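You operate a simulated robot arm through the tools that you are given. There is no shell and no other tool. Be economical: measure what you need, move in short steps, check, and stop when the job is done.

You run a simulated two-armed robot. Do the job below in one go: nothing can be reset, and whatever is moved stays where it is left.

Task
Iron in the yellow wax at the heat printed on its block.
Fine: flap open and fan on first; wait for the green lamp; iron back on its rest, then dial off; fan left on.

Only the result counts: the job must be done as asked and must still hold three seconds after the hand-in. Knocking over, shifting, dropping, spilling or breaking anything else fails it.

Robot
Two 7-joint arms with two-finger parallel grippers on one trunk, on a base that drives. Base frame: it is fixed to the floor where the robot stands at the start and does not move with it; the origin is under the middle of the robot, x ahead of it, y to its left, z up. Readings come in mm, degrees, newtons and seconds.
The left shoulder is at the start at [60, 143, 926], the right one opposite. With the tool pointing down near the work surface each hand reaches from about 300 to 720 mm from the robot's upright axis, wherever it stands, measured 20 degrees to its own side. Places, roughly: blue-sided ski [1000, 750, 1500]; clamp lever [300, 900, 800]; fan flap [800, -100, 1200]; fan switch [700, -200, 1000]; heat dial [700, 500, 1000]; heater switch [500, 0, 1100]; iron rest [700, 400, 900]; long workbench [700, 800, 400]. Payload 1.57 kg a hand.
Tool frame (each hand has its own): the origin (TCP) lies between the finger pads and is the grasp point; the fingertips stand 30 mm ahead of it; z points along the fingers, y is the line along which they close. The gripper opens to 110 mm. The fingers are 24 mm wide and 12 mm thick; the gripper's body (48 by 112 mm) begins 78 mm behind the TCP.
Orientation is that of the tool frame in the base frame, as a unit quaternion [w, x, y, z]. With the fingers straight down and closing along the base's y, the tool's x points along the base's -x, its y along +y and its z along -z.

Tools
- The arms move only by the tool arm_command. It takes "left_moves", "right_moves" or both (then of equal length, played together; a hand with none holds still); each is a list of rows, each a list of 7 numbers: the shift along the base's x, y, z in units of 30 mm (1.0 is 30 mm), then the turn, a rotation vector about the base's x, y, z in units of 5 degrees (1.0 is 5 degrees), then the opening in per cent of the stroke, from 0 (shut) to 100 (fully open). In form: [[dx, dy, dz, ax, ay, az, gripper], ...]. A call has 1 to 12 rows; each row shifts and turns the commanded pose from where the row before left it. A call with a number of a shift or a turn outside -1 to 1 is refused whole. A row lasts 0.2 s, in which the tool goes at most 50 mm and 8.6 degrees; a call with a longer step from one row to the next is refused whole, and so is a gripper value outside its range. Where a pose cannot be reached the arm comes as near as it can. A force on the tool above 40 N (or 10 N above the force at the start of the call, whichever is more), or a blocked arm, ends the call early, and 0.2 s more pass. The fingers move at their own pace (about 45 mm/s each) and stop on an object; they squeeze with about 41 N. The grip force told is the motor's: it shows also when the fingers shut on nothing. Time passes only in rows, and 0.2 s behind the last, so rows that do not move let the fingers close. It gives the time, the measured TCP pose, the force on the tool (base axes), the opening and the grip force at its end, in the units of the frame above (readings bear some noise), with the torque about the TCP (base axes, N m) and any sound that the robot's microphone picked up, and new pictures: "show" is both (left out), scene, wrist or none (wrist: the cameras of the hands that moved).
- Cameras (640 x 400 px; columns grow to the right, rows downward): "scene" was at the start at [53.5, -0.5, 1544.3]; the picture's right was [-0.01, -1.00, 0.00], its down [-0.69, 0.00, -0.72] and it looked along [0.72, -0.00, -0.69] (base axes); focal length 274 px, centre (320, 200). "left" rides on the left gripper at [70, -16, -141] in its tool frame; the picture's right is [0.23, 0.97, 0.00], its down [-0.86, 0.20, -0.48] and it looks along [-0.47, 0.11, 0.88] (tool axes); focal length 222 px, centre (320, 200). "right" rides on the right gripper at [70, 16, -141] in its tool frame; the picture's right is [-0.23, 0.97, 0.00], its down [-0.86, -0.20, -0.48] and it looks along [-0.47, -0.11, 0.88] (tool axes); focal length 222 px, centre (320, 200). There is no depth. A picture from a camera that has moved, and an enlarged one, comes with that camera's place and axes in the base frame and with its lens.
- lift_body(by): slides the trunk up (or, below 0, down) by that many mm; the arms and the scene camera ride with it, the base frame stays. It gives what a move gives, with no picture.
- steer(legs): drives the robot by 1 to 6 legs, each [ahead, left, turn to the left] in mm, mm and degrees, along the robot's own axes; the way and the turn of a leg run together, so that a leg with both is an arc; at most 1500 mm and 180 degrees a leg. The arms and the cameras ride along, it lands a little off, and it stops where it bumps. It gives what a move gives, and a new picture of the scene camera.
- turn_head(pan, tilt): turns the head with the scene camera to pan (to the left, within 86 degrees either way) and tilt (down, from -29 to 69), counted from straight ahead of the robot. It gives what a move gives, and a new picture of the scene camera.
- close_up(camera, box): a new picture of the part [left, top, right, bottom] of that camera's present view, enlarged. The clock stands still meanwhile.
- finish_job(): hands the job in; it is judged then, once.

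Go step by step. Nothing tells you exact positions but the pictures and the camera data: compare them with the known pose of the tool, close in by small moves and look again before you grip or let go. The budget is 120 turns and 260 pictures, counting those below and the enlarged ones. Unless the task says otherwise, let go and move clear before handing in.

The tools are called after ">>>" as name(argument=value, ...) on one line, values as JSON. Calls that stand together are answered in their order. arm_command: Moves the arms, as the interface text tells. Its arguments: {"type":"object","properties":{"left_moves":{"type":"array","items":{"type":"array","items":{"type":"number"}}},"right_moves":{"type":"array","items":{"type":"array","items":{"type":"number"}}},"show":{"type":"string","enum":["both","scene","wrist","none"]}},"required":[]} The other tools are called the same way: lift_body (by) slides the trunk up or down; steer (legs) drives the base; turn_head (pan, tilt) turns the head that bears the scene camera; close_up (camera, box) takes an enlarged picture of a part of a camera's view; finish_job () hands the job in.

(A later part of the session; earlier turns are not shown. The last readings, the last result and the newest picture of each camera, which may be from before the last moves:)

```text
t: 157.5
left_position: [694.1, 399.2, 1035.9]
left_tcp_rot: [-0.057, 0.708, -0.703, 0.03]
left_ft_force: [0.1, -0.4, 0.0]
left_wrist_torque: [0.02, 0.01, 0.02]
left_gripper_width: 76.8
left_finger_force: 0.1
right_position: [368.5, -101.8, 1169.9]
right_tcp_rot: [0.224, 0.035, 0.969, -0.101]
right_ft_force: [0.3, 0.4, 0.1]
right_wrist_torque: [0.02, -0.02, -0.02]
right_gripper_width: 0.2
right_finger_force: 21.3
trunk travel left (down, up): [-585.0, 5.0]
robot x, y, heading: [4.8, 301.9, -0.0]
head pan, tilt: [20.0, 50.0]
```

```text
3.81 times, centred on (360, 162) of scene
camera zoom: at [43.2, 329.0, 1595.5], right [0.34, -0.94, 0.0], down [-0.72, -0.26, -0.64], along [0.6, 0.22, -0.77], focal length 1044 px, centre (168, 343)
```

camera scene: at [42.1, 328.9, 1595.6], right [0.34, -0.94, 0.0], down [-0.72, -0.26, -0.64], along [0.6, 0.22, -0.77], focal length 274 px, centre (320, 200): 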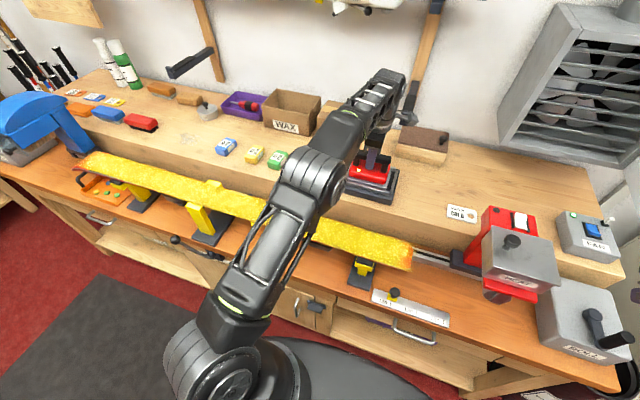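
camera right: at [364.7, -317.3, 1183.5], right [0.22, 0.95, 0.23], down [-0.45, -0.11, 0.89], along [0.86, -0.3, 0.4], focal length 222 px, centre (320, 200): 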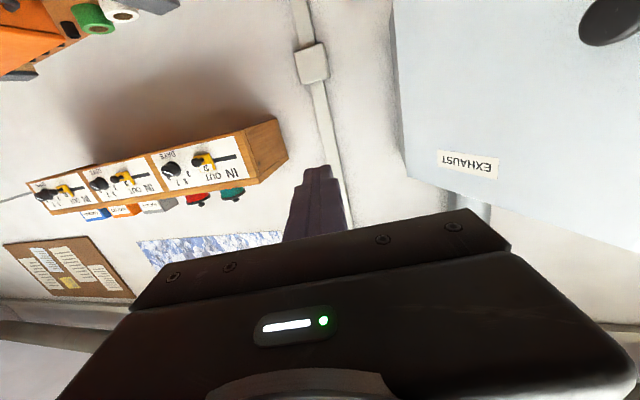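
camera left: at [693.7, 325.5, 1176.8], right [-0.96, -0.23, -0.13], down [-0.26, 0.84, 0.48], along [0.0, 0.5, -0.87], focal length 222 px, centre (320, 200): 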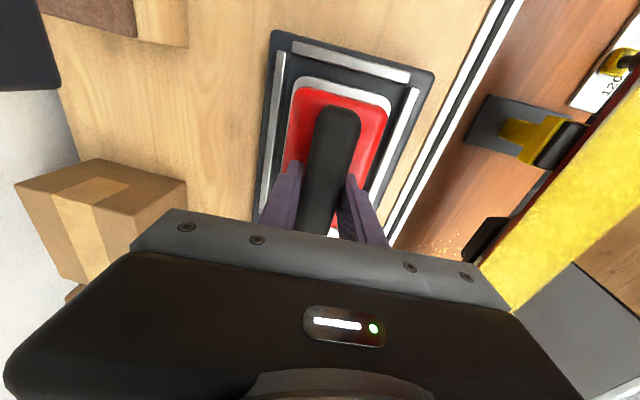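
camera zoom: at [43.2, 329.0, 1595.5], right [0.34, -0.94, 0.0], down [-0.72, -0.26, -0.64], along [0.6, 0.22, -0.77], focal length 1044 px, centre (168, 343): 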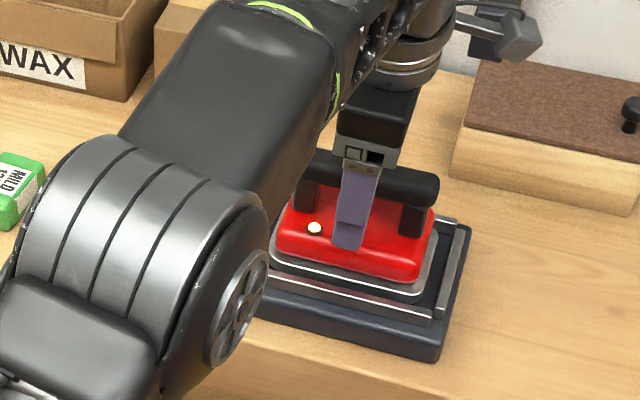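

Still amber at 88 s. A realistic heat-up could take around two minutes, so I'll wait on.

>>> arm_command(left_moves=[[0, 0, 0, 0, 0, 0, 70], [0, 0, 0, 0, 0, 0, 70], [0, 0, 0, 0, 0, 0, 70], [0, 0, 0, 0, 0, 0, 70], [0, 0, 0, 0, 0, 0, 70], [0, 0, 0, 0, 0, 0, 70], [0, 0, 0, 0, 0, 0, 70], [0, 0, 0, 0, 0, 0, 70], [0, 0, 0, 0, 0, 0, 70], [0, 0, 0, 0, 0, 0, 70], [0, 0, 0, 0, 0, 0, 70], [0, 0, 0, 0, 0, 0, 70]], show="none")

>>> arm_command(left_moves=[[0, 0, 0, 0, 0, 0, 70], [0, 0, 0, 0, 0, 0, 70], [0, 0, 0, 0, 0, 0, 70], [0, 0, 0, 0, 0, 0, 70], [0, 0, 0, 0, 0, 0, 70], [0, 0, 0, 0, 0, 0, 70], [0, 0, 0, 0, 0, 0, 70], [0, 0, 0, 0, 0, 0, 70], [0, 0, 0, 0, 0, 0, 70], [0, 0, 0, 0, 0, 0, 70], [0, 0, 0, 0, 0, 0, 70], [0, 0, 0, 0, 0, 0, 70]], show="none")

>>> arm_command(left_moves=[[0, 0, 0, 0, 0, 0, 70], [0, 0, 0, 0, 0, 0, 70], [0, 0, 0, 0, 0, 0, 70], [0, 0, 0, 0, 0, 0, 70], [0, 0, 0, 0, 0, 0, 70], [0, 0, 0, 0, 0, 0, 70], [0, 0, 0, 0, 0, 0, 70], [0, 0, 0, 0, 0, 0, 70], [0, 0, 0, 0, 0, 0, 70], [0, 0, 0, 0, 0, 0, 70], [0, 0, 0, 0, 0, 0, 70], [0, 0, 0, 0, 0, 0, 70]], show="none")

>>> arm_command(left_moves=[[0, 0, 0, 0, 0, 0, 70], [0, 0, 0, 0, 0, 0, 70], [0, 0, 0, 0, 0, 0, 70], [0, 0, 0, 0, 0, 0, 70], [0, 0, 0, 0, 0, 0, 70], [0, 0, 0, 0, 0, 0, 70], [0, 0, 0, 0, 0, 0, 70], [0, 0, 0, 0, 0, 0, 70], [0, 0, 0, 0, 0, 0, 70], [0, 0, 0, 0, 0, 0, 70], [0, 0, 0, 0, 0, 0, 70], [0, 0, 0, 0, 0, 0, 70]], show="none")

>>> close_up(camera="left", box=[220, 60, 460, 240])

>>> arm_command(left_moves=[[0, 0, 0, 0, 0, 0, 70], [0, 0, 0, 0, 0, 0, 70], [0, 0, 0, 0, 0, 0, 70], [0, 0, 0, 0, 0, 0, 70], [0, 0, 0, 0, 0, 0, 70], [0, 0, 0, 0, 0, 0, 70], [0, 0, 0, 0, 0, 0, 70], [0, 0, 0, 0, 0, 0, 70], [0, 0, 0, 0, 0, 0, 70], [0, 0, 0, 0, 0, 0, 70], [0, 0, 0, 0, 0, 0, 70], [0, 0, 0, 0, 0, 0, 70]], show="none")

>>> arm_command(left_moves=[[0, 0, 0, 0, 0, 0, 70], [0, 0, 0, 0, 0, 0, 70], [0, 0, 0, 0, 0, 0, 70], [0, 0, 0, 0, 0, 0, 70], [0, 0, 0, 0, 0, 0, 70], [0, 0, 0, 0, 0, 0, 70], [0, 0, 0, 0, 0, 0, 70], [0, 0, 0, 0, 0, 0, 70], [0, 0, 0, 0, 0, 0, 70], [0, 0, 0, 0, 0, 0, 70], [0, 0, 0, 0, 0, 0, 70], [0, 0, 0, 0, 0, 0, 70]], show="none")

>>> arm_command(left_moves=[[0, 0, 0, 0, 0, 0, 70], [0, 0, 0, 0, 0, 0, 70], [0, 0, 0, 0, 0, 0, 70], [0, 0, 0, 0, 0, 0, 70], [0, 0, 0, 0, 0, 0, 70], [0, 0, 0, 0, 0, 0, 70], [0, 0, 0, 0, 0, 0, 70], [0, 0, 0, 0, 0, 0, 70], [0, 0, 0, 0, 0, 0, 70], [0, 0, 0, 0, 0, 0, 70], [0, 0, 0, 0, 0, 0, 70], [0, 0, 0, 0, 0, 0, 70]], show="none")

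>>> arm_command(left_moves=[[0, 0, 0, 0, 0, 0, 70], [0, 0, 0, 0, 0, 0, 70], [0, 0, 0, 0, 0, 0, 70], [0, 0, 0, 0, 0, 0, 70], [0, 0, 0, 0, 0, 0, 70], [0, 0, 0, 0, 0, 0, 70], [0, 0, 0, 0, 0, 0, 70], [0, 0, 0, 0, 0, 0, 70], [0, 0, 0, 0, 0, 0, 70], [0, 0, 0, 0, 0, 0, 70], [0, 0, 0, 0, 0, 0, 70], [0, 0, 0, 0, 0, 0, 70]], show="none")

>>> close_up(camera="left", box=[220, 60, 460, 240])

```text
t: 160.1
left_position: [695.7, 399.8, 1037.4]
left_tcp_rot: [-0.056, 0.708, -0.703, 0.031]
left_ft_force: [0.6, 0.3, -0.4]
left_wrist_torque: [0.0, -0.01, -0.04]
left_gripper_width: 76.9
left_finger_force: 0.1
right_position: [368.4, -100.7, 1169.9]
right_tcp_rot: [0.224, 0.035, 0.969, -0.101]
right_ft_force: [0.1, -0.3, 0.2]
right_wrist_torque: [0.02, 0.0, 0.01]
right_gripper_width: 0.0
right_finger_force: 21.3
trunk travel left (down, up): [-585.0, 5.0]
robot x, y, heading: [-0.9, 305.8, -0.1]
head pan, tilt: [20.0, 50.0]
```

```text
t: 162.7
left_position: [695.3, 399.9, 1037.0]
left_tcp_rot: [-0.055, 0.708, -0.704, 0.031]
left_ft_force: [0.4, -0.4, 0.4]
left_wrist_torque: [0.03, 0.0, 0.02]
left_gripper_width: 77.0
left_finger_force: 0.0
right_position: [369.3, -101.3, 1170.5]
right_tcp_rot: [0.224, 0.034, 0.969, -0.101]
right_ft_force: [-0.1, -0.9, -0.3]
right_wrist_torque: [-0.01, 0.0, -0.01]
right_gripper_width: 0.0
right_finger_force: 21.5
trunk travel left (down, up): [-585.0, 5.0]
robot x, y, heading: [-1.2, 305.0, 0.3]
head pan, tilt: [20.0, 50.0]
```

```text
t: 165.3
left_position: [695.9, 399.2, 1037.6]
left_tcp_rot: [-0.057, 0.708, -0.703, 0.03]
left_ft_force: [-0.6, 0.0, 1.1]
left_wrist_torque: [0.04, -0.03, 0.0]
left_gripper_width: 76.8
left_finger_force: 0.0
right_position: [368.2, -101.4, 1171.2]
right_tcp_rot: [0.225, 0.035, 0.969, -0.101]
right_ft_force: [0.3, 0.2, -0.3]
right_wrist_torque: [0.0, 0.01, -0.02]
right_gripper_width: 0.2
right_finger_force: 20.4
trunk travel left (down, up): [-585.0, 5.0]
robot x, y, heading: [-0.9, 302.3, -0.2]
head pan, tilt: [20.0, 50.0]
```

```text
t: 167.9
left_position: [695.8, 399.1, 1037.3]
left_tcp_rot: [-0.056, 0.708, -0.703, 0.03]
left_ft_force: [0.4, -0.2, -0.1]
left_wrist_torque: [0.03, 0.0, 0.0]
left_gripper_width: 77.0
left_finger_force: 0.1
right_position: [369.6, -100.7, 1170.3]
right_tcp_rot: [0.223, 0.035, 0.969, -0.101]
right_ft_force: [-0.6, -0.5, 0.2]
right_wrist_torque: [0.01, -0.01, -0.03]
right_gripper_width: 0.1
right_finger_force: 21.6
trunk travel left (down, up): [-585.0, 5.0]
robot x, y, heading: [-2.5, 301.5, 0.2]
head pan, tilt: [20.0, 50.0]
```

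```text
2.22 times, centred on (340, 150) of left
camera zoom: at [694.7, 325.6, 1176.1], right [-0.96, -0.23, -0.13], down [-0.26, 0.84, 0.48], along [0.0, 0.5, -0.87], focal length 494 px, centre (276, 311)
```

zoom: 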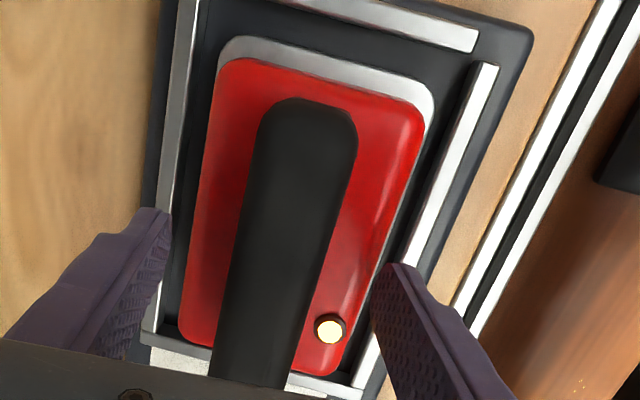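

```text
t: 170.5
left_position: [695.1, 399.8, 1037.4]
left_tcp_rot: [-0.056, 0.709, -0.702, 0.03]
left_ft_force: [-0.2, -0.2, -0.1]
left_wrist_torque: [-0.02, 0.01, 0.0]
left_gripper_width: 77.0
left_finger_force: 0.0
right_position: [369.8, -101.3, 1170.1]
right_tcp_rot: [0.225, 0.035, 0.969, -0.101]
right_ft_force: [-1.1, 0.8, 0.2]
right_wrist_torque: [0.02, -0.01, 0.0]
right_gripper_width: 0.0
right_finger_force: 21.4
trunk travel left (down, up): [-585.0, 5.0]
robot x, y, heading: [-0.9, 304.0, 0.1]
head pan, tilt: [20.0, 50.0]
```

```text
t: 173.1
left_position: [695.9, 398.5, 1037.6]
left_tcp_rot: [-0.057, 0.708, -0.703, 0.03]
left_ft_force: [0.2, 0.0, 0.1]
left_wrist_torque: [0.01, 0.05, 0.01]
left_gripper_width: 77.0
left_finger_force: 0.1
right_position: [368.8, -100.9, 1170.0]
right_tcp_rot: [0.223, 0.035, 0.969, -0.101]
right_ft_force: [0.3, 0.8, -0.2]
right_wrist_torque: [-0.01, -0.01, -0.01]
right_gripper_width: 0.0
right_finger_force: 21.2
trunk travel left (down, up): [-585.0, 5.0]
robot x, y, heading: [1.6, 300.7, 0.2]
head pan, tilt: [20.0, 50.0]
```

```text
t: 175.7
left_position: [694.6, 400.0, 1037.0]
left_tcp_rot: [-0.056, 0.708, -0.703, 0.03]
left_ft_force: [0.0, -0.4, -0.3]
left_wrist_torque: [-0.04, -0.01, -0.02]
left_gripper_width: 77.1
left_finger_force: 0.0
right_position: [368.2, -100.5, 1170.5]
right_tcp_rot: [0.224, 0.035, 0.969, -0.101]
right_ft_force: [0.2, 0.3, 0.1]
right_wrist_torque: [0.0, -0.02, 0.0]
right_gripper_width: 0.1
right_finger_force: 20.7
trunk travel left (down, up): [-585.0, 5.0]
robot x, y, heading: [3.6, 305.2, 0.3]
head pan, tilt: [20.0, 50.0]
```

```text
t: 178.3
left_position: [695.1, 400.0, 1037.4]
left_tcp_rot: [-0.056, 0.708, -0.703, 0.031]
left_ft_force: [-0.4, -0.6, 0.4]
left_wrist_torque: [-0.01, -0.03, -0.02]
left_gripper_width: 77.1
left_finger_force: 0.2
right_position: [368.3, -100.2, 1170.7]
right_tcp_rot: [0.225, 0.034, 0.969, -0.102]
right_ft_force: [-0.1, 0.1, -0.4]
right_wrist_torque: [0.02, 0.0, -0.02]
right_gripper_width: 0.0
right_finger_force: 21.4
trunk travel left (down, up): [-585.0, 5.0]
robot x, y, heading: [-1.5, 306.8, 0.1]
head pan, tilt: [20.0, 50.0]
```

```text
2.22 times, centred on (340, 150) of left
camera zoom: at [694.7, 325.6, 1176.1], right [-0.96, -0.23, -0.13], down [-0.26, 0.84, 0.48], along [0.0, 0.5, -0.87], focal length 494 px, centre (276, 311)
```

zoom: 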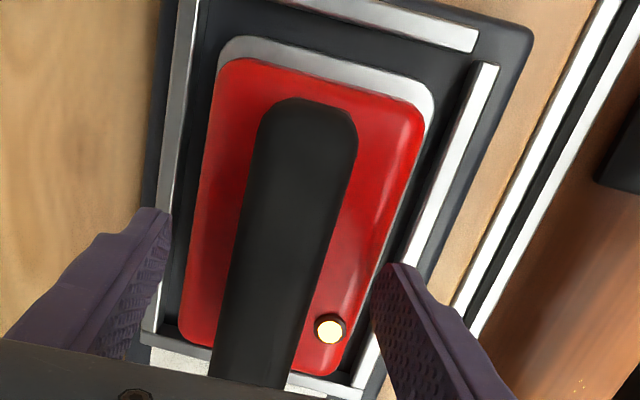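

No change after 109 s. I'll withdraw the hand to see the dial and both lamps properly.

>>> arm_command(left_moves=[[0, 0, 0.3, 0, -1, 0, 70], [0, 0, 0.6, 0, -1, 0, 70], [0, 0, 0.7, 0, 0, 0, 70], [-0.5, 0, 0, 0, 0, 0, 70], [-1, 0, 0, 0, 0, 0, 70], [-1, 0, 0, 0, 1, 0, 70], [-1, 0.5, 0, 0, 1, 0, 70], [-1, 1, 0, 0, 0, 0, 70], [-1, 1, 0, 0, 0, 0, 70]], show="wrist")

>>> close_up(camera="scene", box=[290, 140, 410, 215])

```text
t: 180.3
left_position: [529.7, 475.2, 1085.1]
left_tcp_rot: [-0.044, 0.708, -0.705, 0.018]
left_ft_force: [-0.2, 0.3, -0.4]
left_wrist_torque: [0.0, 0.02, -0.02]
left_gripper_width: 77.3
left_finger_force: 0.0
right_position: [366.7, -100.6, 1170.7]
right_tcp_rot: [0.225, 0.034, 0.969, -0.101]
right_ft_force: [0.2, 0.1, 0.5]
right_wrist_torque: [0.0, -0.03, 0.02]
right_gripper_width: 0.2
right_finger_force: 21.4
trunk travel left (down, up): [-585.0, 5.0]
robot x, y, heading: [0.0, 303.8, 0.1]
head pan, tilt: [20.0, 50.0]
camera left: at [534.2, 400.8, 1223.9], right [-0.97, -0.23, -0.09], down [-0.25, 0.84, 0.49], along [-0.03, 0.5, -0.87], focal length 222 px, centre (320, 200)
```

left: 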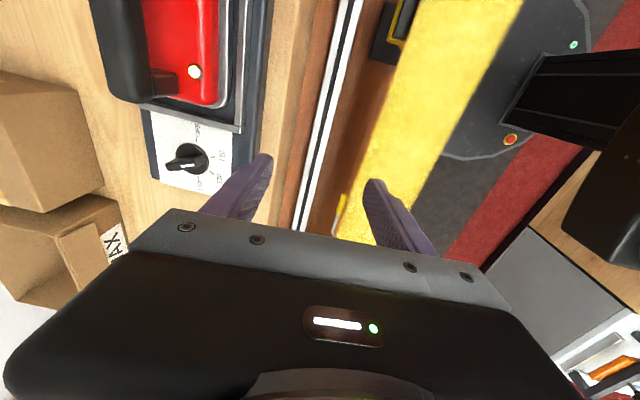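

```text
5.33 times, centred on (350, 178) of scene
camera zoom: at [42.3, 330.0, 1595.5], right [0.34, -0.94, 0.0], down [-0.72, -0.26, -0.64], along [0.6, 0.22, -0.77], focal length 1462 px, centre (160, 320)
```

zoom: 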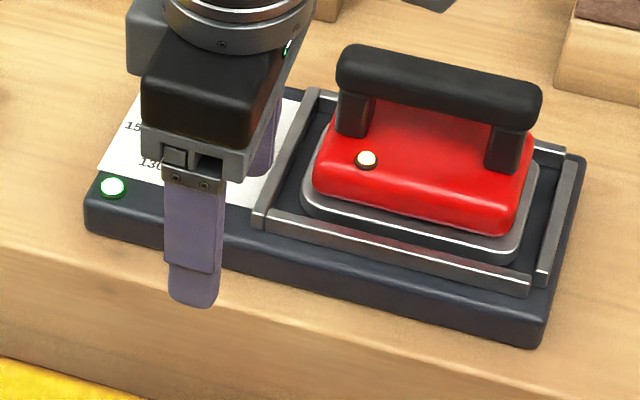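

The rest's lamp is green now; the iron's own lamp only shows it is on. I'll go back along the same path to take the iron by its handle.

>>> arm_command(left_moves=[[1, -1, 0, 0, 0, 0, 70], [1, -1, 0, 0, 0, 0, 70], [1, -0.5, 0, 0, -1, 0, 70], [1, 0, 0, 0, -1, 0, 70], [1, 0, 0, 0, 0, 0, 70], [0.5, 0, 0, 0, 0, 0, 70], [0, 0, -0.7, 0, 0, 0, 70], [0, 0, -0.6, 0, 1, 0, 70], [0, 0, -0.3, 0, 0.9, 0, 70]], show="wrist")

```text
t: 182.3
left_position: [695.1, 399.4, 1042.1]
left_tcp_rot: [-0.062, 0.708, -0.703, 0.035]
left_ft_force: [0.2, -1.1, 0.6]
left_wrist_torque: [0.0, -0.04, 0.01]
left_gripper_width: 77.2
left_finger_force: 0.0
left hand out of reach, approached as far as the arm can: row 9
right_position: [368.3, -100.5, 1171.8]
right_tcp_rot: [0.224, 0.034, 0.969, -0.101]
right_ft_force: [-0.5, -0.4, -0.2]
right_wrist_torque: [0.0, -0.01, 0.01]
right_gripper_width: 0.0
right_finger_force: 21.4
trunk travel left (down, up): [-585.0, 5.0]
robot x, y, heading: [-2.5, 304.2, 0.3]
head pan, tilt: [20.0, 50.0]
camera left: at [692.8, 325.7, 1181.6], right [-0.96, -0.23, -0.14], down [-0.27, 0.84, 0.48], along [0.01, 0.5, -0.87], focal length 222 px, centre (320, 200)
```

left: 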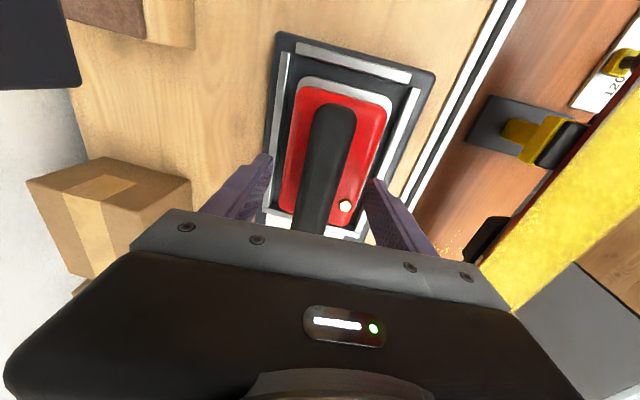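

I'll lower 5 mm, grip, and check for a firm hold before lifting.

>>> arm_command(left_moves=[[0, 0, -0.15, 0, 0.15, 0, 70], [0, 0, 0, 0, 0, 0, 40], [0, 0, 0, 0, 0, 0, 20], [0, 0, 0, 0, 0, 0, 0], [0, 0, 0, 0, 0, 0, 0], [0, 0, 0, 0, 0, 0, 0], [0, 0, 0, 0, 0, 0, 0]], show="none")

>>> arm_command(left_moves=[[0, 0, 0.3, 0, 0, 0, 0], [-0.1, 0, 0.3, 0, 0, 0, 0], [0, 0, 0, 0, 0, 0, 0]])

>>> close_up(camera="scene", box=[310, 110, 430, 215])

```text
t: 183.9
left_position: [695.6, 400.6, 1041.8]
left_tcp_rot: [-0.062, 0.708, -0.703, 0.036]
left_ft_force: [2.5, 0.9, 6.3]
left_wrist_torque: [0.01, 0.19, -0.18]
left_gripper_width: 28.8
left_finger_force: 38.3
left hand out of reach, approached as far as the arm can: row 1
right_position: [368.5, -100.8, 1171.1]
right_tcp_rot: [0.225, 0.034, 0.968, -0.101]
right_ft_force: [-0.2, 0.5, 0.4]
right_wrist_torque: [-0.01, -0.01, 0.06]
right_gripper_width: 0.0
right_finger_force: 20.9
trunk travel left (down, up): [-585.0, 5.0]
robot x, y, heading: [4.2, 301.8, 0.2]
head pan, tilt: [20.0, 50.0]
```

```text
t: 184.7
left_position: [693.6, 399.6, 1058.5]
left_tcp_rot: [-0.06, 0.708, -0.703, 0.034]
left_ft_force: [-0.1, 0.1, -7.7]
left_wrist_torque: [-0.02, 0.06, -0.03]
left_gripper_width: 26.9
left_finger_force: 37.4
right_position: [369.9, -100.5, 1169.3]
right_tcp_rot: [0.224, 0.033, 0.969, -0.1]
right_ft_force: [-0.5, 0.0, -0.3]
right_wrist_torque: [0.01, 0.01, 0.0]
right_gripper_width: 0.0
right_finger_force: 21.0
trunk travel left (down, up): [-585.0, 5.0]
robot x, y, heading: [-0.9, 303.3, -0.2]
head pan, tilt: [20.0, 50.0]
camera scene: at [44.3, 329.2, 1595.4], right [0.34, -0.94, 0.0], down [-0.72, -0.26, -0.64], along [0.6, 0.22, -0.77], focal length 274 px, centre (320, 200)
camera left: at [691.0, 325.1, 1197.8], right [-0.96, -0.23, -0.14], down [-0.27, 0.84, 0.48], along [0.0, 0.5, -0.87], focal length 222 px, centre (320, 200)
```

scene: 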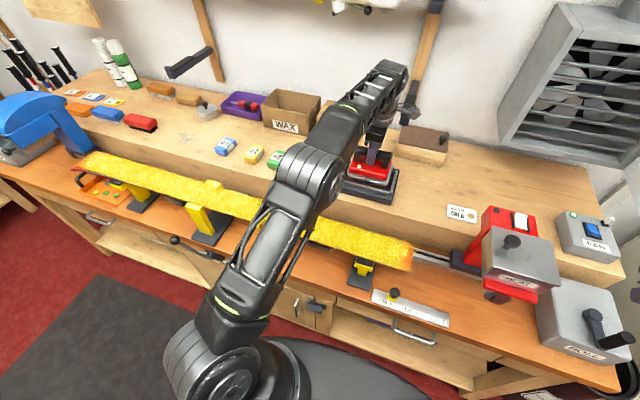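
left: 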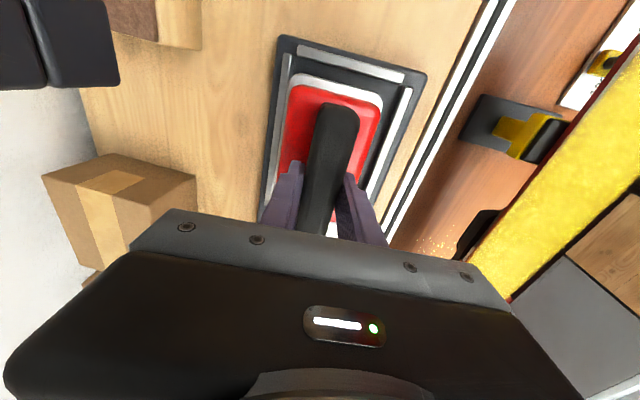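

```text
3.81 times, centred on (370, 162) of scene
camera zoom: at [44.3, 329.2, 1595.4], right [0.34, -0.94, 0.0], down [-0.72, -0.26, -0.64], along [0.6, 0.22, -0.77], focal length 1044 px, centre (130, 343)
```

zoom: 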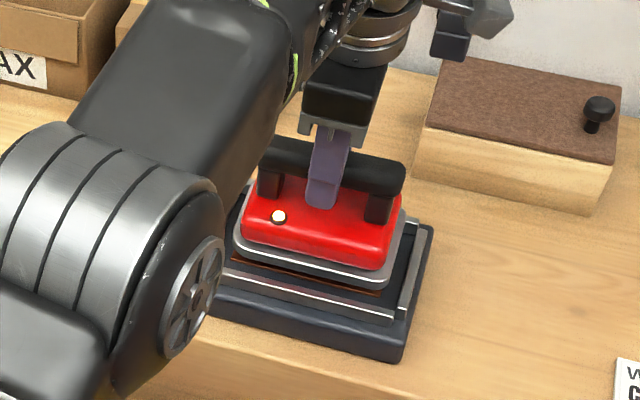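

The iron is lifted cleanly (about 8 N). I'll carry it back and up over the ski's right part, levelling the hand on the way.

>>> arm_command(left_moves=[[-0.4, 0, 0.4, 0, 0, 0, 0], [-0.5, 0, 0.4, 0, 0, 0, 0], [-0.7, 0, 0.4, 0, 0, 0, 0], [-0.8, 0, 0.2, 0, 0, 0, 0], [-0.8, 0, 0, -0.1, 0.4, 0, 0], [-0.8, 0, 0, -0.1, 0.4, 0, 0], [-0.8, -0.3, 0, -0.1, 0.4, 0, 0], [-0.8, -0.5, 0, -0.1, 0.4, 0, 0], [-0.8, -0.5, 0, 0, 0, 0, 0], [-0.8, -0.5, 0, 0, 0, 0, 0], [-0.7, -0.5, 0, 0, 0, 0, 0], [0, -0.5, 0, 0, 0, 0, 0]])

>>> turn_head(pan=5, tilt=58)

```text
t: 187.3
left_position: [456.2, 315.0, 1101.1]
left_tcp_rot: [0.001, 0.71, -0.704, -0.003]
left_ft_force: [-0.4, -1.1, -6.6]
left_wrist_torque: [0.01, -0.03, 0.02]
left_gripper_width: 27.0
left_finger_force: 37.5
right_position: [369.5, -101.9, 1169.6]
right_tcp_rot: [0.223, 0.034, 0.969, -0.101]
right_ft_force: [0.0, 0.5, -0.2]
right_wrist_torque: [0.03, -0.04, 0.01]
right_gripper_width: 0.0
right_finger_force: 21.3
trunk travel left (down, up): [-585.0, 5.0]
robot x, y, heading: [-1.4, 303.8, -0.1]
head pan, tilt: [20.0, 50.0]
camera scene: at [44.3, 328.4, 1595.5], right [0.34, -0.94, 0.0], down [-0.72, -0.26, -0.64], along [0.6, 0.22, -0.77], focal length 274 px, centre (320, 200)
camera left: at [473.5, 245.7, 1241.8], right [-0.97, -0.23, 0.0], down [-0.2, 0.85, 0.48], along [-0.12, 0.47, -0.88], focal length 222 px, centre (320, 200)
```

scene: 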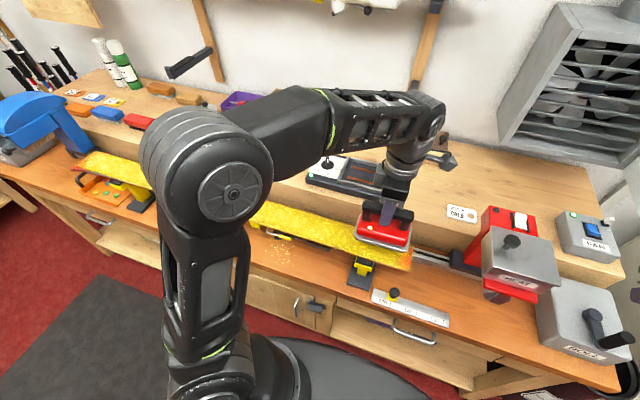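
left: 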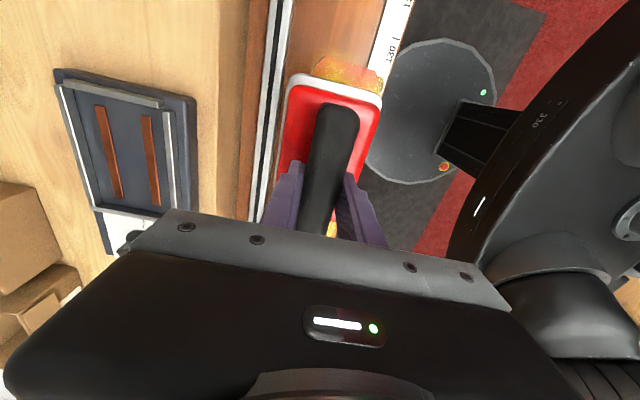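

```text
t: 188.1
left_position: [456.4, 315.1, 1100.7]
left_tcp_rot: [0.001, 0.709, -0.705, -0.004]
left_ft_force: [0.1, 0.1, -7.5]
left_wrist_torque: [0.02, 0.03, -0.02]
left_gripper_width: 26.9
left_finger_force: 37.7
right_position: [369.0, -101.5, 1169.8]
right_tcp_rot: [0.225, 0.035, 0.969, -0.101]
right_ft_force: [-0.3, 0.1, -0.2]
right_wrist_torque: [-0.02, -0.01, 0.03]
right_gripper_width: 0.0
right_finger_force: 21.0
trunk travel left (down, up): [-585.0, 5.0]
robot x, y, heading: [1.6, 298.9, -0.2]
head pan, tilt: [5.0, 58.0]
camera scene: at [40.1, 308.7, 1585.3], right [0.09, -1.0, 0.0], down [-0.84, -0.08, -0.53], along [0.53, 0.05, -0.85], focal length 274 px, centre (320, 200)
```

scene: 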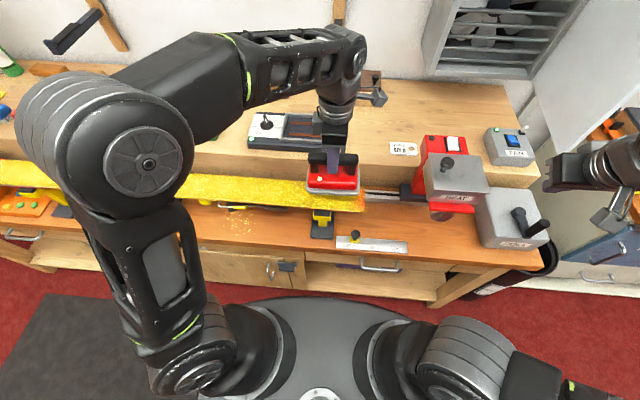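

The iron hangs level just above the ski's right end. The ski centre line appears at x≈443, and I'll verify with a zoom before lowering.

>>> close_up(camera="scene", box=[240, 100, 420, 240])

>>> close_up(camera="left", box=[220, 0, 460, 250])

```text
2.86 times, centred on (330, 170) of scene
camera zoom: at [40.1, 308.7, 1585.3], right [0.09, -1.0, 0.0], down [-0.84, -0.08, -0.53], along [0.53, 0.05, -0.85], focal length 783 px, centre (291, 286)
```

zoom: 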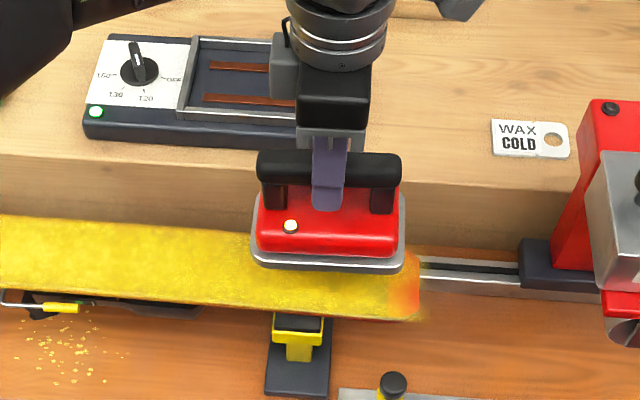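

```text
1.60 times, centred on (340, 125) of left
camera zoom: at [473.4, 246.6, 1242.0], right [-0.97, -0.23, 0.0], down [-0.2, 0.85, 0.48], along [-0.12, 0.47, -0.88], focal length 355 px, centre (288, 320)
```

zoom: 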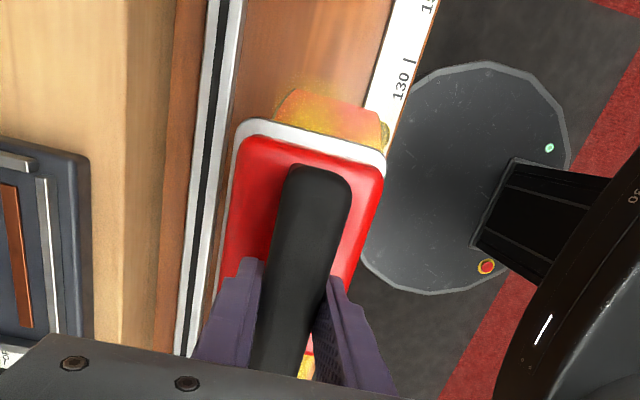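

The ski top is at z≈968 and x≈444; the sole is 86 mm below the TCP. I'll centre the iron and lower it to light contact.

>>> arm_command(left_moves=[[-0.4, -0.4, -0.5, 0, 0, 0, 0], [0, 0, -0.5, 0, 0, 0, 0], [0, 0, -0.2, 0, 0, 0, 0], [0, 0, -0.1, 0, 0, 0, 0], [0, 0, -0.1, 0, 0, 0, 0], [0, 0, -0.1, 0, 0, 0, 0]], show="none")

>>> close_up(camera="scene", box=[240, 100, 420, 240])

```text
t: 189.5
left_position: [443.7, 302.1, 1056.6]
left_tcp_rot: [0.0, 0.71, -0.704, -0.002]
left_ft_force: [0.1, -0.7, -7.5]
left_wrist_torque: [0.0, 0.01, 0.03]
left_gripper_width: 26.9
left_finger_force: 37.6
right_position: [369.4, -100.0, 1169.8]
right_tcp_rot: [0.224, 0.035, 0.969, -0.102]
right_ft_force: [0.0, -0.1, -0.2]
right_wrist_torque: [-0.03, -0.01, 0.04]
right_gripper_width: 0.0
right_finger_force: 21.3
trunk travel left (down, up): [-585.0, 5.0]
robot x, y, heading: [-0.5, 304.5, 0.3]
head pan, tilt: [5.0, 58.0]
```

```text
2.86 times, centred on (330, 170) of scene
camera zoom: at [40.0, 308.7, 1585.3], right [0.09, -1.0, 0.0], down [-0.84, -0.07, -0.53], along [0.53, 0.05, -0.85], focal length 783 px, centre (291, 286)
```

zoom: 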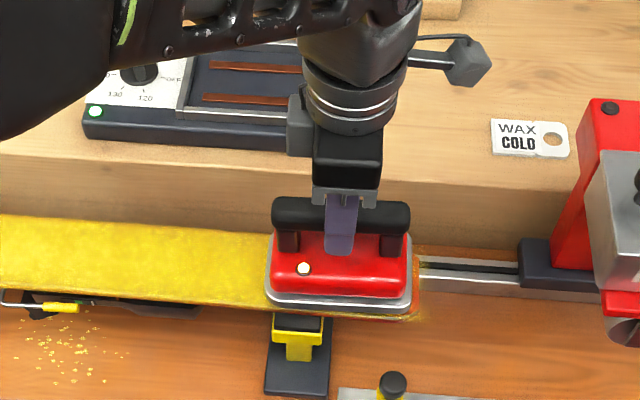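

The iron is nearly touching. I'll lower in 3 mm steps until the force changes.

>>> arm_command(left_moves=[[0, 0, -0.1, 0, 0, 0, 0], [0, 0, -0.1, 0, 0, 0, 0]], show="none")

>>> arm_command(left_moves=[[0, 0, -0.1, 0, 0, 0, 0]], show="none")

>>> close_up(camera="scene", box=[240, 100, 420, 240])

```text
t: 190.1
left_position: [443.4, 303.4, 1050.7]
left_tcp_rot: [-0.001, 0.71, -0.705, -0.002]
left_ft_force: [-0.6, 0.8, -2.8]
left_wrist_torque: [0.32, -0.08, 0.03]
left_gripper_width: 26.9
left_finger_force: 37.6
right_position: [368.2, -100.6, 1169.8]
right_tcp_rot: [0.224, 0.034, 0.969, -0.101]
right_ft_force: [0.6, 0.4, -1.2]
right_wrist_torque: [0.01, 0.01, 0.04]
right_gripper_width: 0.0
right_finger_force: 21.7
trunk travel left (down, up): [-585.0, 5.0]
robot x, y, heading: [-0.2, 301.8, -0.2]
head pan, tilt: [5.0, 58.0]
```

```text
t: 190.5
left_position: [442.4, 301.0, 1049.1]
left_tcp_rot: [-0.001, 0.708, -0.706, 0.001]
left_ft_force: [-3.2, -2.5, 17.6]
left_wrist_torque: [1.47, -0.08, 0.14]
left_gripper_width: 26.6
left_finger_force: 37.5
right_position: [367.2, -101.8, 1170.9]
right_tcp_rot: [0.224, 0.035, 0.969, -0.101]
right_ft_force: [-0.1, -0.1, 0.1]
right_wrist_torque: [0.01, 0.02, 0.03]
right_gripper_width: 0.0
right_finger_force: 21.2
trunk travel left (down, up): [-585.0, 5.0]
robot x, y, heading: [-2.7, 306.5, 0.1]
head pan, tilt: [5.0, 58.0]
```

```text
2.86 times, centred on (330, 170) of scene
camera zoom: at [37.9, 308.2, 1585.8], right [0.09, -1.0, 0.0], down [-0.84, -0.07, -0.53], along [0.53, 0.05, -0.85], focal length 783 px, centre (291, 286)
```

zoom: 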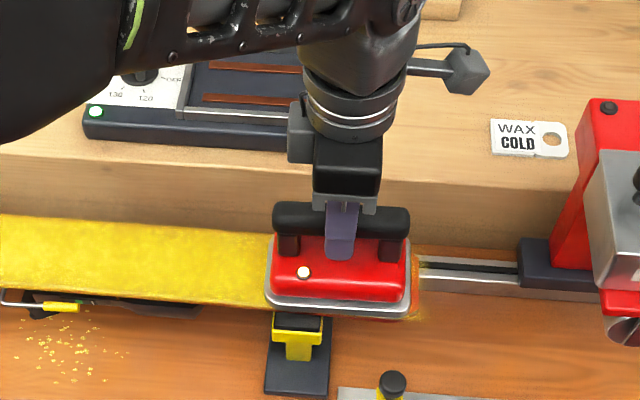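

Contact at TCP z≈1050, pressing mostly on the left end. I'll level slightly and make the first slow stroke to the left.

>>> arm_command(left_moves=[[0, 0, 0, 0.2, 0, 0, 0], [0, 0.2, 0, 0.15, 0, 0, 0], [0, 0.25, 0, 0, 0, 0, 0], [0, 0.25, 0, 0, 0, 0, 0], [0, 0.25, 0, 0, 0, 0, 0], [0, 0.25, 0, 0, 0, 0, 0], [0, 0.25, 0, 0, 0, 0, 0], [0, 0.25, 0, 0, 0, 0, 0], [0, 0.25, 0, 0, 0, 0, 0], [0, 0.25, 0, 0, 0, 0, 0]], show="scene")

>>> close_up(camera="scene", box=[200, 120, 420, 260])

```text
t: 192.7
left_position: [442.4, 368.7, 1047.1]
left_tcp_rot: [-0.011, 0.709, -0.705, -0.012]
left_ft_force: [-1.5, -7.1, 22.7]
left_wrist_torque: [0.08, -0.06, -0.07]
left_gripper_width: 26.8
left_finger_force: 37.6
right_position: [366.6, -102.1, 1170.6]
right_tcp_rot: [0.225, 0.035, 0.968, -0.1]
right_ft_force: [-0.2, -0.6, 0.5]
right_wrist_torque: [0.01, 0.0, 0.0]
right_gripper_width: 0.3
right_finger_force: 21.4
trunk travel left (down, up): [-585.0, 5.0]
robot x, y, heading: [-5.1, 305.0, -0.1]
head pan, tilt: [5.0, 58.0]
camera scene: at [37.7, 307.2, 1585.5], right [0.09, -1.0, 0.0], down [-0.84, -0.07, -0.53], along [0.53, 0.05, -0.85], focal length 274 px, centre (320, 200)
```

scene: 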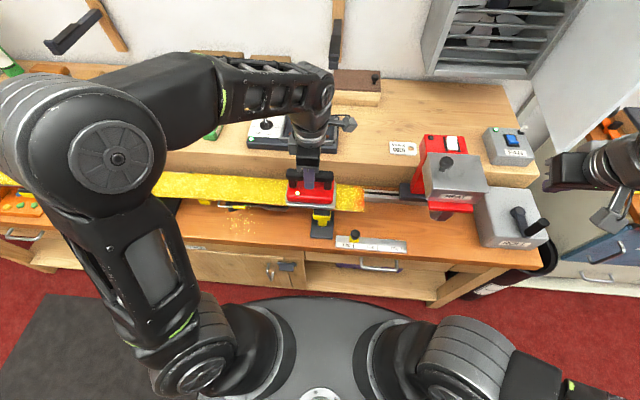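

```text
2.86 times, centred on (310, 190) of scene
camera zoom: at [37.7, 307.2, 1585.5], right [0.09, -1.0, 0.0], down [-0.84, -0.07, -0.53], along [0.53, 0.05, -0.85], focal length 783 px, centre (349, 229)
```

zoom: 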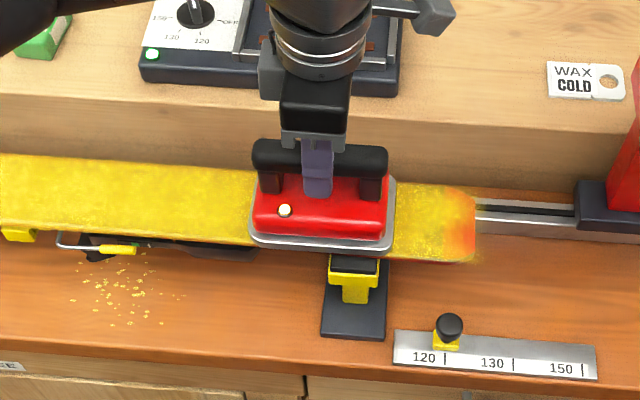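

The stroke runs smoothly. I'll compare the wax behind and ahead of the iron.

>>> close_up(camera="scene", box=[240, 165, 370, 225])

```text
4.92 times, centred on (305, 195) of scene
camera zoom: at [37.7, 307.2, 1585.5], right [0.09, -1.0, 0.0], down [-0.84, -0.07, -0.53], along [0.53, 0.05, -0.85], focal length 1350 px, centre (394, 225)
```

zoom: 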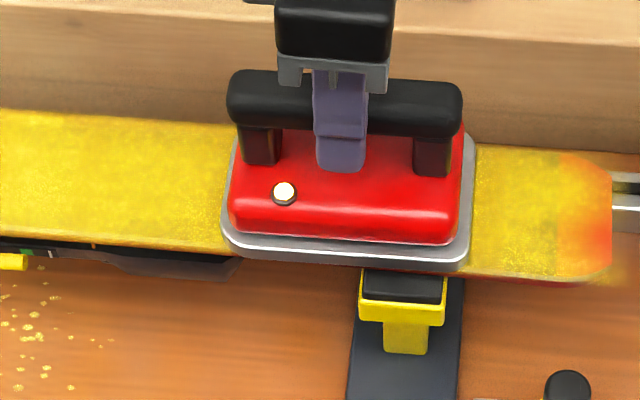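

The ironed part behind looks a bit darker and smoother. I'll continue at the same slow pace.

>>> arm_command(left_moves=[[0, 0.25, 0.02, 0, 0, 0, 0], [0, 0.25, 0, 0, 0, 0, 0], [0, 0.25, 0, 0, 0, 0, 0], [0, 0.25, 0, 0, 0, 0, 0], [0, 0.25, 0, 0, 0, 0, 0], [0, 0.25, 0, 0, 0, 0, 0], [0, 0.25, 0, 0, 0, 0, 0], [0, 0.25, 0, 0, 0, 0, 0], [0, 0.25, 0, 0, 0, 0, 0], [0, 0.25, 0, 0, 0, 0, 0], [0, 0.25, 0, 0, 0, 0, 0], [0, 0.25, 0, 0, 0, 0, 0]], show="none")

>>> arm_command(left_moves=[[0, 0.25, 0, 0, 0, 0, 0], [0, 0.25, 0, 0, 0, 0, 0], [0, 0.25, 0, 0, 0, 0, 0], [0, 0.25, 0, 0, 0, 0, 0], [0, 0.25, 0, 0, 0, 0, 0], [0, 0.25, 0, 0, 0, 0, 0], [0, 0.25, 0, 0, 0, 0, 0], [0, 0.25, 0, 0, 0, 0, 0], [0, 0.25, 0, 0, 0, 0, 0], [0, 0.25, 0, 0, 0, 0, 0], [0, 0.25, 0, 0, 0, 0, 0], [0, 0.25, 0, 0, 0, 0, 0]], show="scene")

>>> close_up(camera="scene", box=[180, 150, 380, 230])

```text
t: 195.3
left_position: [443.3, 460.4, 1048.1]
left_tcp_rot: [-0.01, 0.709, -0.705, -0.013]
left_ft_force: [0.6, -2.3, 1.1]
left_wrist_torque: [0.34, -0.29, -0.07]
left_gripper_width: 26.7
left_finger_force: 37.8
right_position: [368.3, -101.2, 1170.0]
right_tcp_rot: [0.225, 0.034, 0.968, -0.102]
right_ft_force: [0.3, -1.0, 0.2]
right_wrist_torque: [0.01, 0.03, 0.0]
right_gripper_width: 0.2
right_finger_force: 20.7
trunk travel left (down, up): [-585.0, 5.0]
robot x, y, heading: [1.6, 306.0, 0.1]
head pan, tilt: [5.0, 58.0]
```

```text
t: 197.9
left_position: [443.5, 549.6, 1048.3]
left_tcp_rot: [-0.011, 0.709, -0.705, -0.014]
left_ft_force: [0.2, -2.5, 2.9]
left_wrist_torque: [-0.22, -0.31, -0.12]
left_gripper_width: 26.9
left_finger_force: 37.7
right_position: [368.4, -100.5, 1170.4]
right_tcp_rot: [0.223, 0.035, 0.969, -0.101]
right_ft_force: [-0.7, -0.9, 0.1]
right_wrist_torque: [0.0, 0.0, -0.02]
right_gripper_width: 0.0
right_finger_force: 21.0
trunk travel left (down, up): [-585.0, 5.0]
robot x, y, heading: [-0.6, 303.3, 0.1]
head pan, tilt: [5.0, 58.0]
camera scene: at [39.2, 308.3, 1585.3], right [0.09, -1.0, 0.0], down [-0.84, -0.07, -0.53], along [0.53, 0.05, -0.85], focal length 274 px, centre (320, 200)
```

scene: 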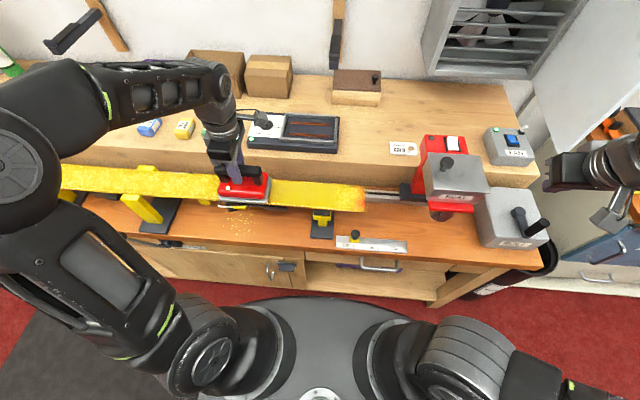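

```text
3.20 times, centred on (280, 190) of scene
camera zoom: at [39.2, 308.3, 1585.3], right [0.09, -1.0, 0.0], down [-0.84, -0.07, -0.53], along [0.53, 0.05, -0.85], focal length 877 px, centre (448, 232)
```

zoom: 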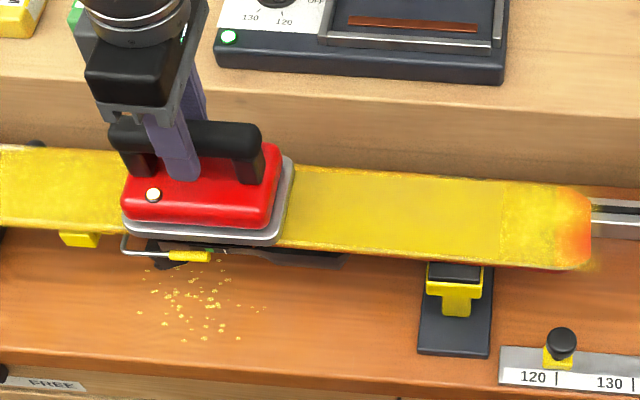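

The ironed part from y≈300 leftward is smooth and glossy; the first bit at the right end still needs melting, which I'll do on the way back. Now I'll check the vice jaws ahead.

>>> turn_head(pan=30, tilt=55)

>>> close_up(camera="scene", box=[200, 120, 400, 245])

```text
t: 198.8
left_position: [444.2, 550.1, 1048.9]
left_tcp_rot: [-0.011, 0.71, -0.704, -0.014]
left_ft_force: [0.1, -1.1, 4.6]
left_wrist_torque: [-0.03, -0.25, -0.13]
left_gripper_width: 27.0
left_finger_force: 37.3
right_position: [368.2, -102.3, 1170.2]
right_tcp_rot: [0.224, 0.035, 0.969, -0.101]
right_ft_force: [0.4, 0.4, -0.2]
right_wrist_torque: [0.0, 0.0, -0.01]
right_gripper_width: 0.0
right_finger_force: 20.9
trunk travel left (down, up): [-585.0, 5.0]
robot x, y, heading: [-3.4, 305.4, 0.0]
head pan, tilt: [30.0, 55.0]
camera scene: at [32.9, 338.4, 1589.1], right [0.5, -0.87, 0.0], down [-0.71, -0.41, -0.57], along [0.5, 0.29, -0.82], focal length 274 px, centre (320, 200)
```

scene: 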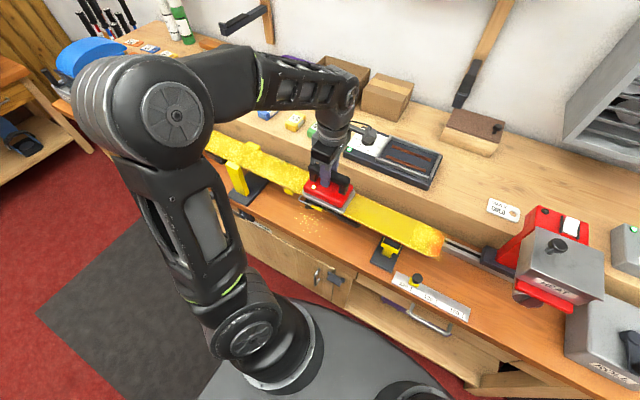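

```text
3.20 times, centred on (300, 182) of scene
camera zoom: at [32.9, 338.4, 1589.1], right [0.5, -0.87, 0.0], down [-0.71, -0.41, -0.57], along [0.5, 0.29, -0.82], focal length 877 px, centre (384, 256)
```

zoom: 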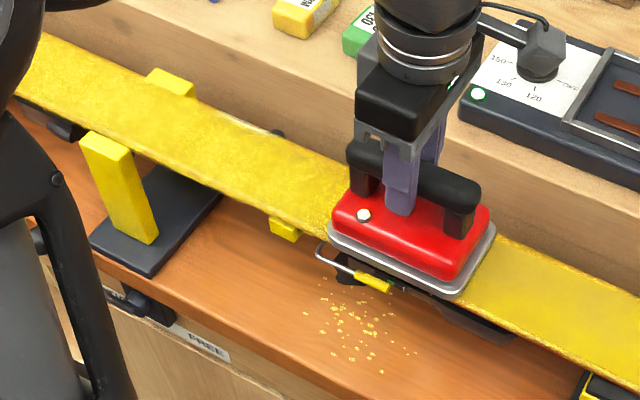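

The vice jaws are around y≈855, still well ahead. The ski hasn't moved, so I'll continue leftward lightly.

>>> arm_command(left_moves=[[0, 0.25, -0.02, 0, 0, 0, 0], [0, 0.25, 0, 0, 0, 0, 0], [0, 0.25, 0, 0, 0, 0, 0], [0, 0.25, 0, 0, 0, 0, 0], [0, 0.25, 0, 0, 0, 0, 0], [0, 0.25, 0, 0, 0, 0, 0], [0, 0.25, 0, 0, 0, 0, 0], [0, 0.25, 0, 0, 0, 0, 0], [0, 0.25, 0, 0, 0, 0, 0], [0, 0.25, 0, 0, 0, 0, 0], [0, 0.25, 0, 0, 0, 0, 0], [0, 0.25, 0, 0, 0, 0, 0]], show="none")

>>> arm_command(left_moves=[[0, 0.25, 0, 0, 0, 0, 0], [0, 0.25, 0, 0, 0, 0, 0], [0, 0.25, 0, 0, 0, 0, 0], [0, 0.25, 0, 0, 0, 0, 0], [0, 0.25, 0, 0, 0, 0, 0], [0, 0.25, 0, 0, 0, 0, 0], [0, 0.25, 0, 0, 0, 0, 0], [0, 0.25, 0, 0, 0, 0, 0], [0, 0.25, 0, 0, 0, 0, 0], [0, 0.25, 0, 0, 0, 0, 0], [0, 0.25, 0, 0, 0, 0, 0], [0, 0.25, 0, 0, 0, 0, 0]], show="scene")

>>> close_up(camera="scene", box=[180, 110, 380, 235])

```text
t: 201.4
left_position: [443.5, 638.3, 1047.6]
left_tcp_rot: [-0.012, 0.71, -0.704, -0.013]
left_ft_force: [0.0, -4.6, 12.6]
left_wrist_torque: [-0.29, -0.24, 0.02]
left_gripper_width: 26.8
left_finger_force: 37.2
right_position: [368.2, -100.6, 1169.3]
right_tcp_rot: [0.224, 0.034, 0.969, -0.101]
right_ft_force: [0.6, 0.0, 0.3]
right_wrist_torque: [0.0, 0.03, 0.0]
right_gripper_width: 0.0
right_finger_force: 21.4
trunk travel left (down, up): [-585.0, 5.0]
robot x, y, heading: [1.1, 298.3, -0.3]
head pan, tilt: [30.0, 55.0]
```

```text
t: 204.0
left_position: [444.3, 728.5, 1048.6]
left_tcp_rot: [-0.011, 0.709, -0.705, -0.014]
left_ft_force: [0.2, -3.7, 5.2]
left_wrist_torque: [-0.19, -0.38, -0.1]
left_gripper_width: 26.8
left_finger_force: 37.8
right_position: [368.6, -101.0, 1170.8]
right_tcp_rot: [0.225, 0.034, 0.969, -0.1]
right_ft_force: [0.3, 0.4, 0.6]
right_wrist_torque: [-0.02, -0.02, -0.02]
right_gripper_width: 0.0
right_finger_force: 21.0
trunk travel left (down, up): [-585.0, 5.0]
robot x, y, heading: [-1.4, 301.3, 0.2]
head pan, tilt: [30.0, 55.0]
camera scene: at [32.6, 337.8, 1589.0], right [0.5, -0.87, 0.0], down [-0.71, -0.41, -0.57], along [0.5, 0.29, -0.82], focal length 274 px, centre (320, 200)
```

scene: 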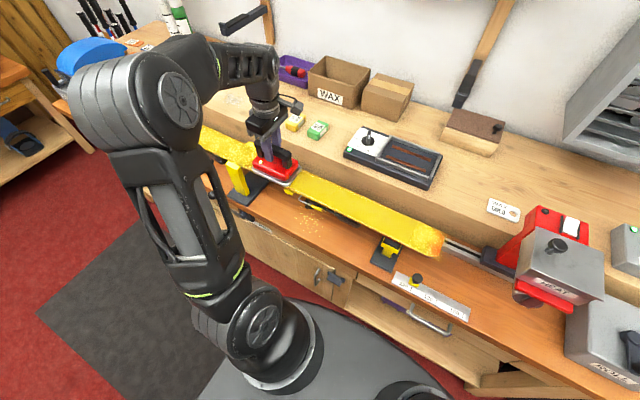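

```text
3.20 times, centred on (280, 172) of scene
camera zoom: at [32.6, 337.8, 1589.0], right [0.5, -0.87, 0.0], down [-0.71, -0.41, -0.57], along [0.5, 0.29, -0.82], focal length 877 px, centre (448, 288)
```

zoom: 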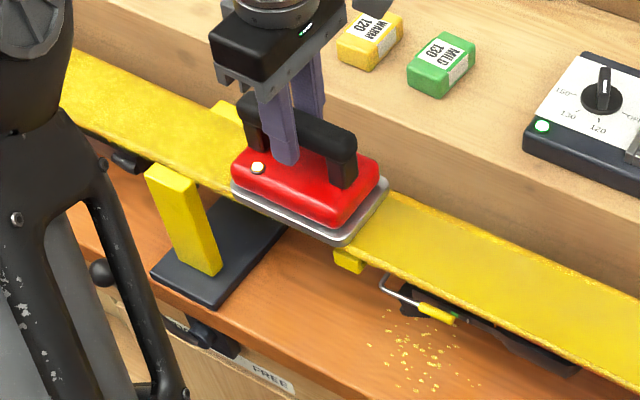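

The melt looks even. One more stroke with the arm, then I'll lift, drive left and continue.

>>> arm_command(left_moves=[[0, 0.25, -0.02, 0, 0, 0, 0], [0, 0.25, 0, 0, 0, 0, 0], [0, 0.25, 0, 0, 0, 0, 0], [0, 0.25, 0, 0, 0, 0, 0], [0, 0.25, 0, 0, 0, 0, 0], [0, 0.25, 0, 0, 0, 0, 0], [0, 0.25, 0, 0, 0, 0, 0], [0, 0.25, 0, 0, 0, 0, 0], [0, 0.25, 0, 0, 0, 0, 0], [0, 0.25, 0, 0, 0, 0, 0], [0, 0.25, 0, 0, 0, 0, 0], [0, 0.25, 0, 0, 0, 0, 0]], show="scene")

>>> close_up(camera="left", box=[160, 0, 480, 250])

```text
t: 206.6
left_position: [443.6, 819.3, 1048.1]
left_tcp_rot: [-0.012, 0.71, -0.704, -0.013]
left_ft_force: [0.6, -4.0, 13.1]
left_wrist_torque: [-0.6, -0.23, -0.13]
left_gripper_width: 26.8
left_finger_force: 38.0
right_position: [367.9, -102.6, 1170.4]
right_tcp_rot: [0.224, 0.034, 0.969, -0.1]
right_ft_force: [0.7, 0.4, -0.2]
right_wrist_torque: [-0.04, 0.01, 0.0]
right_gripper_width: 0.3
right_finger_force: 21.0
trunk travel left (down, up): [-585.0, 5.0]
robot x, y, heading: [-0.2, 301.9, 0.2]
head pan, tilt: [30.0, 55.0]
camera scene: at [32.2, 337.1, 1589.1], right [0.5, -0.87, 0.0], down [-0.71, -0.41, -0.57], along [0.5, 0.29, -0.82], focal length 274 px, centre (320, 200)
```

scene: 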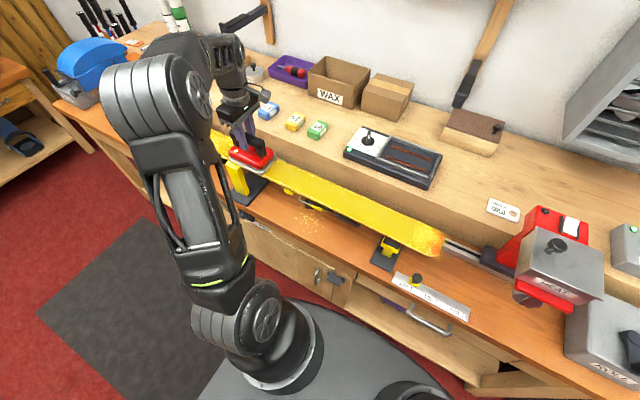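

```text
1.60 times, centred on (320, 125) of left
camera zoom: at [460.3, 745.3, 1186.7], right [-0.97, -0.23, -0.01], down [-0.2, 0.84, 0.51], along [-0.11, 0.5, -0.86], focal length 355 px, centre (320, 320)
```

zoom: 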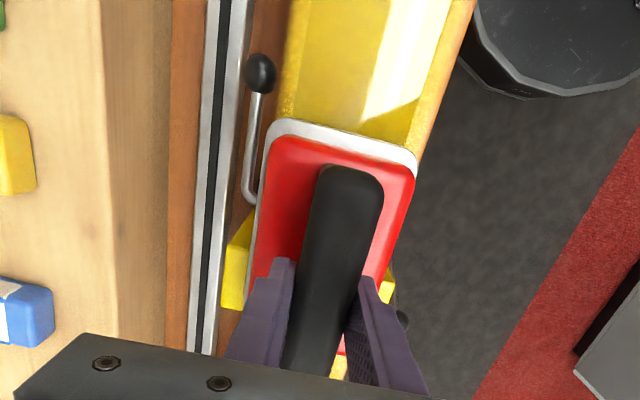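

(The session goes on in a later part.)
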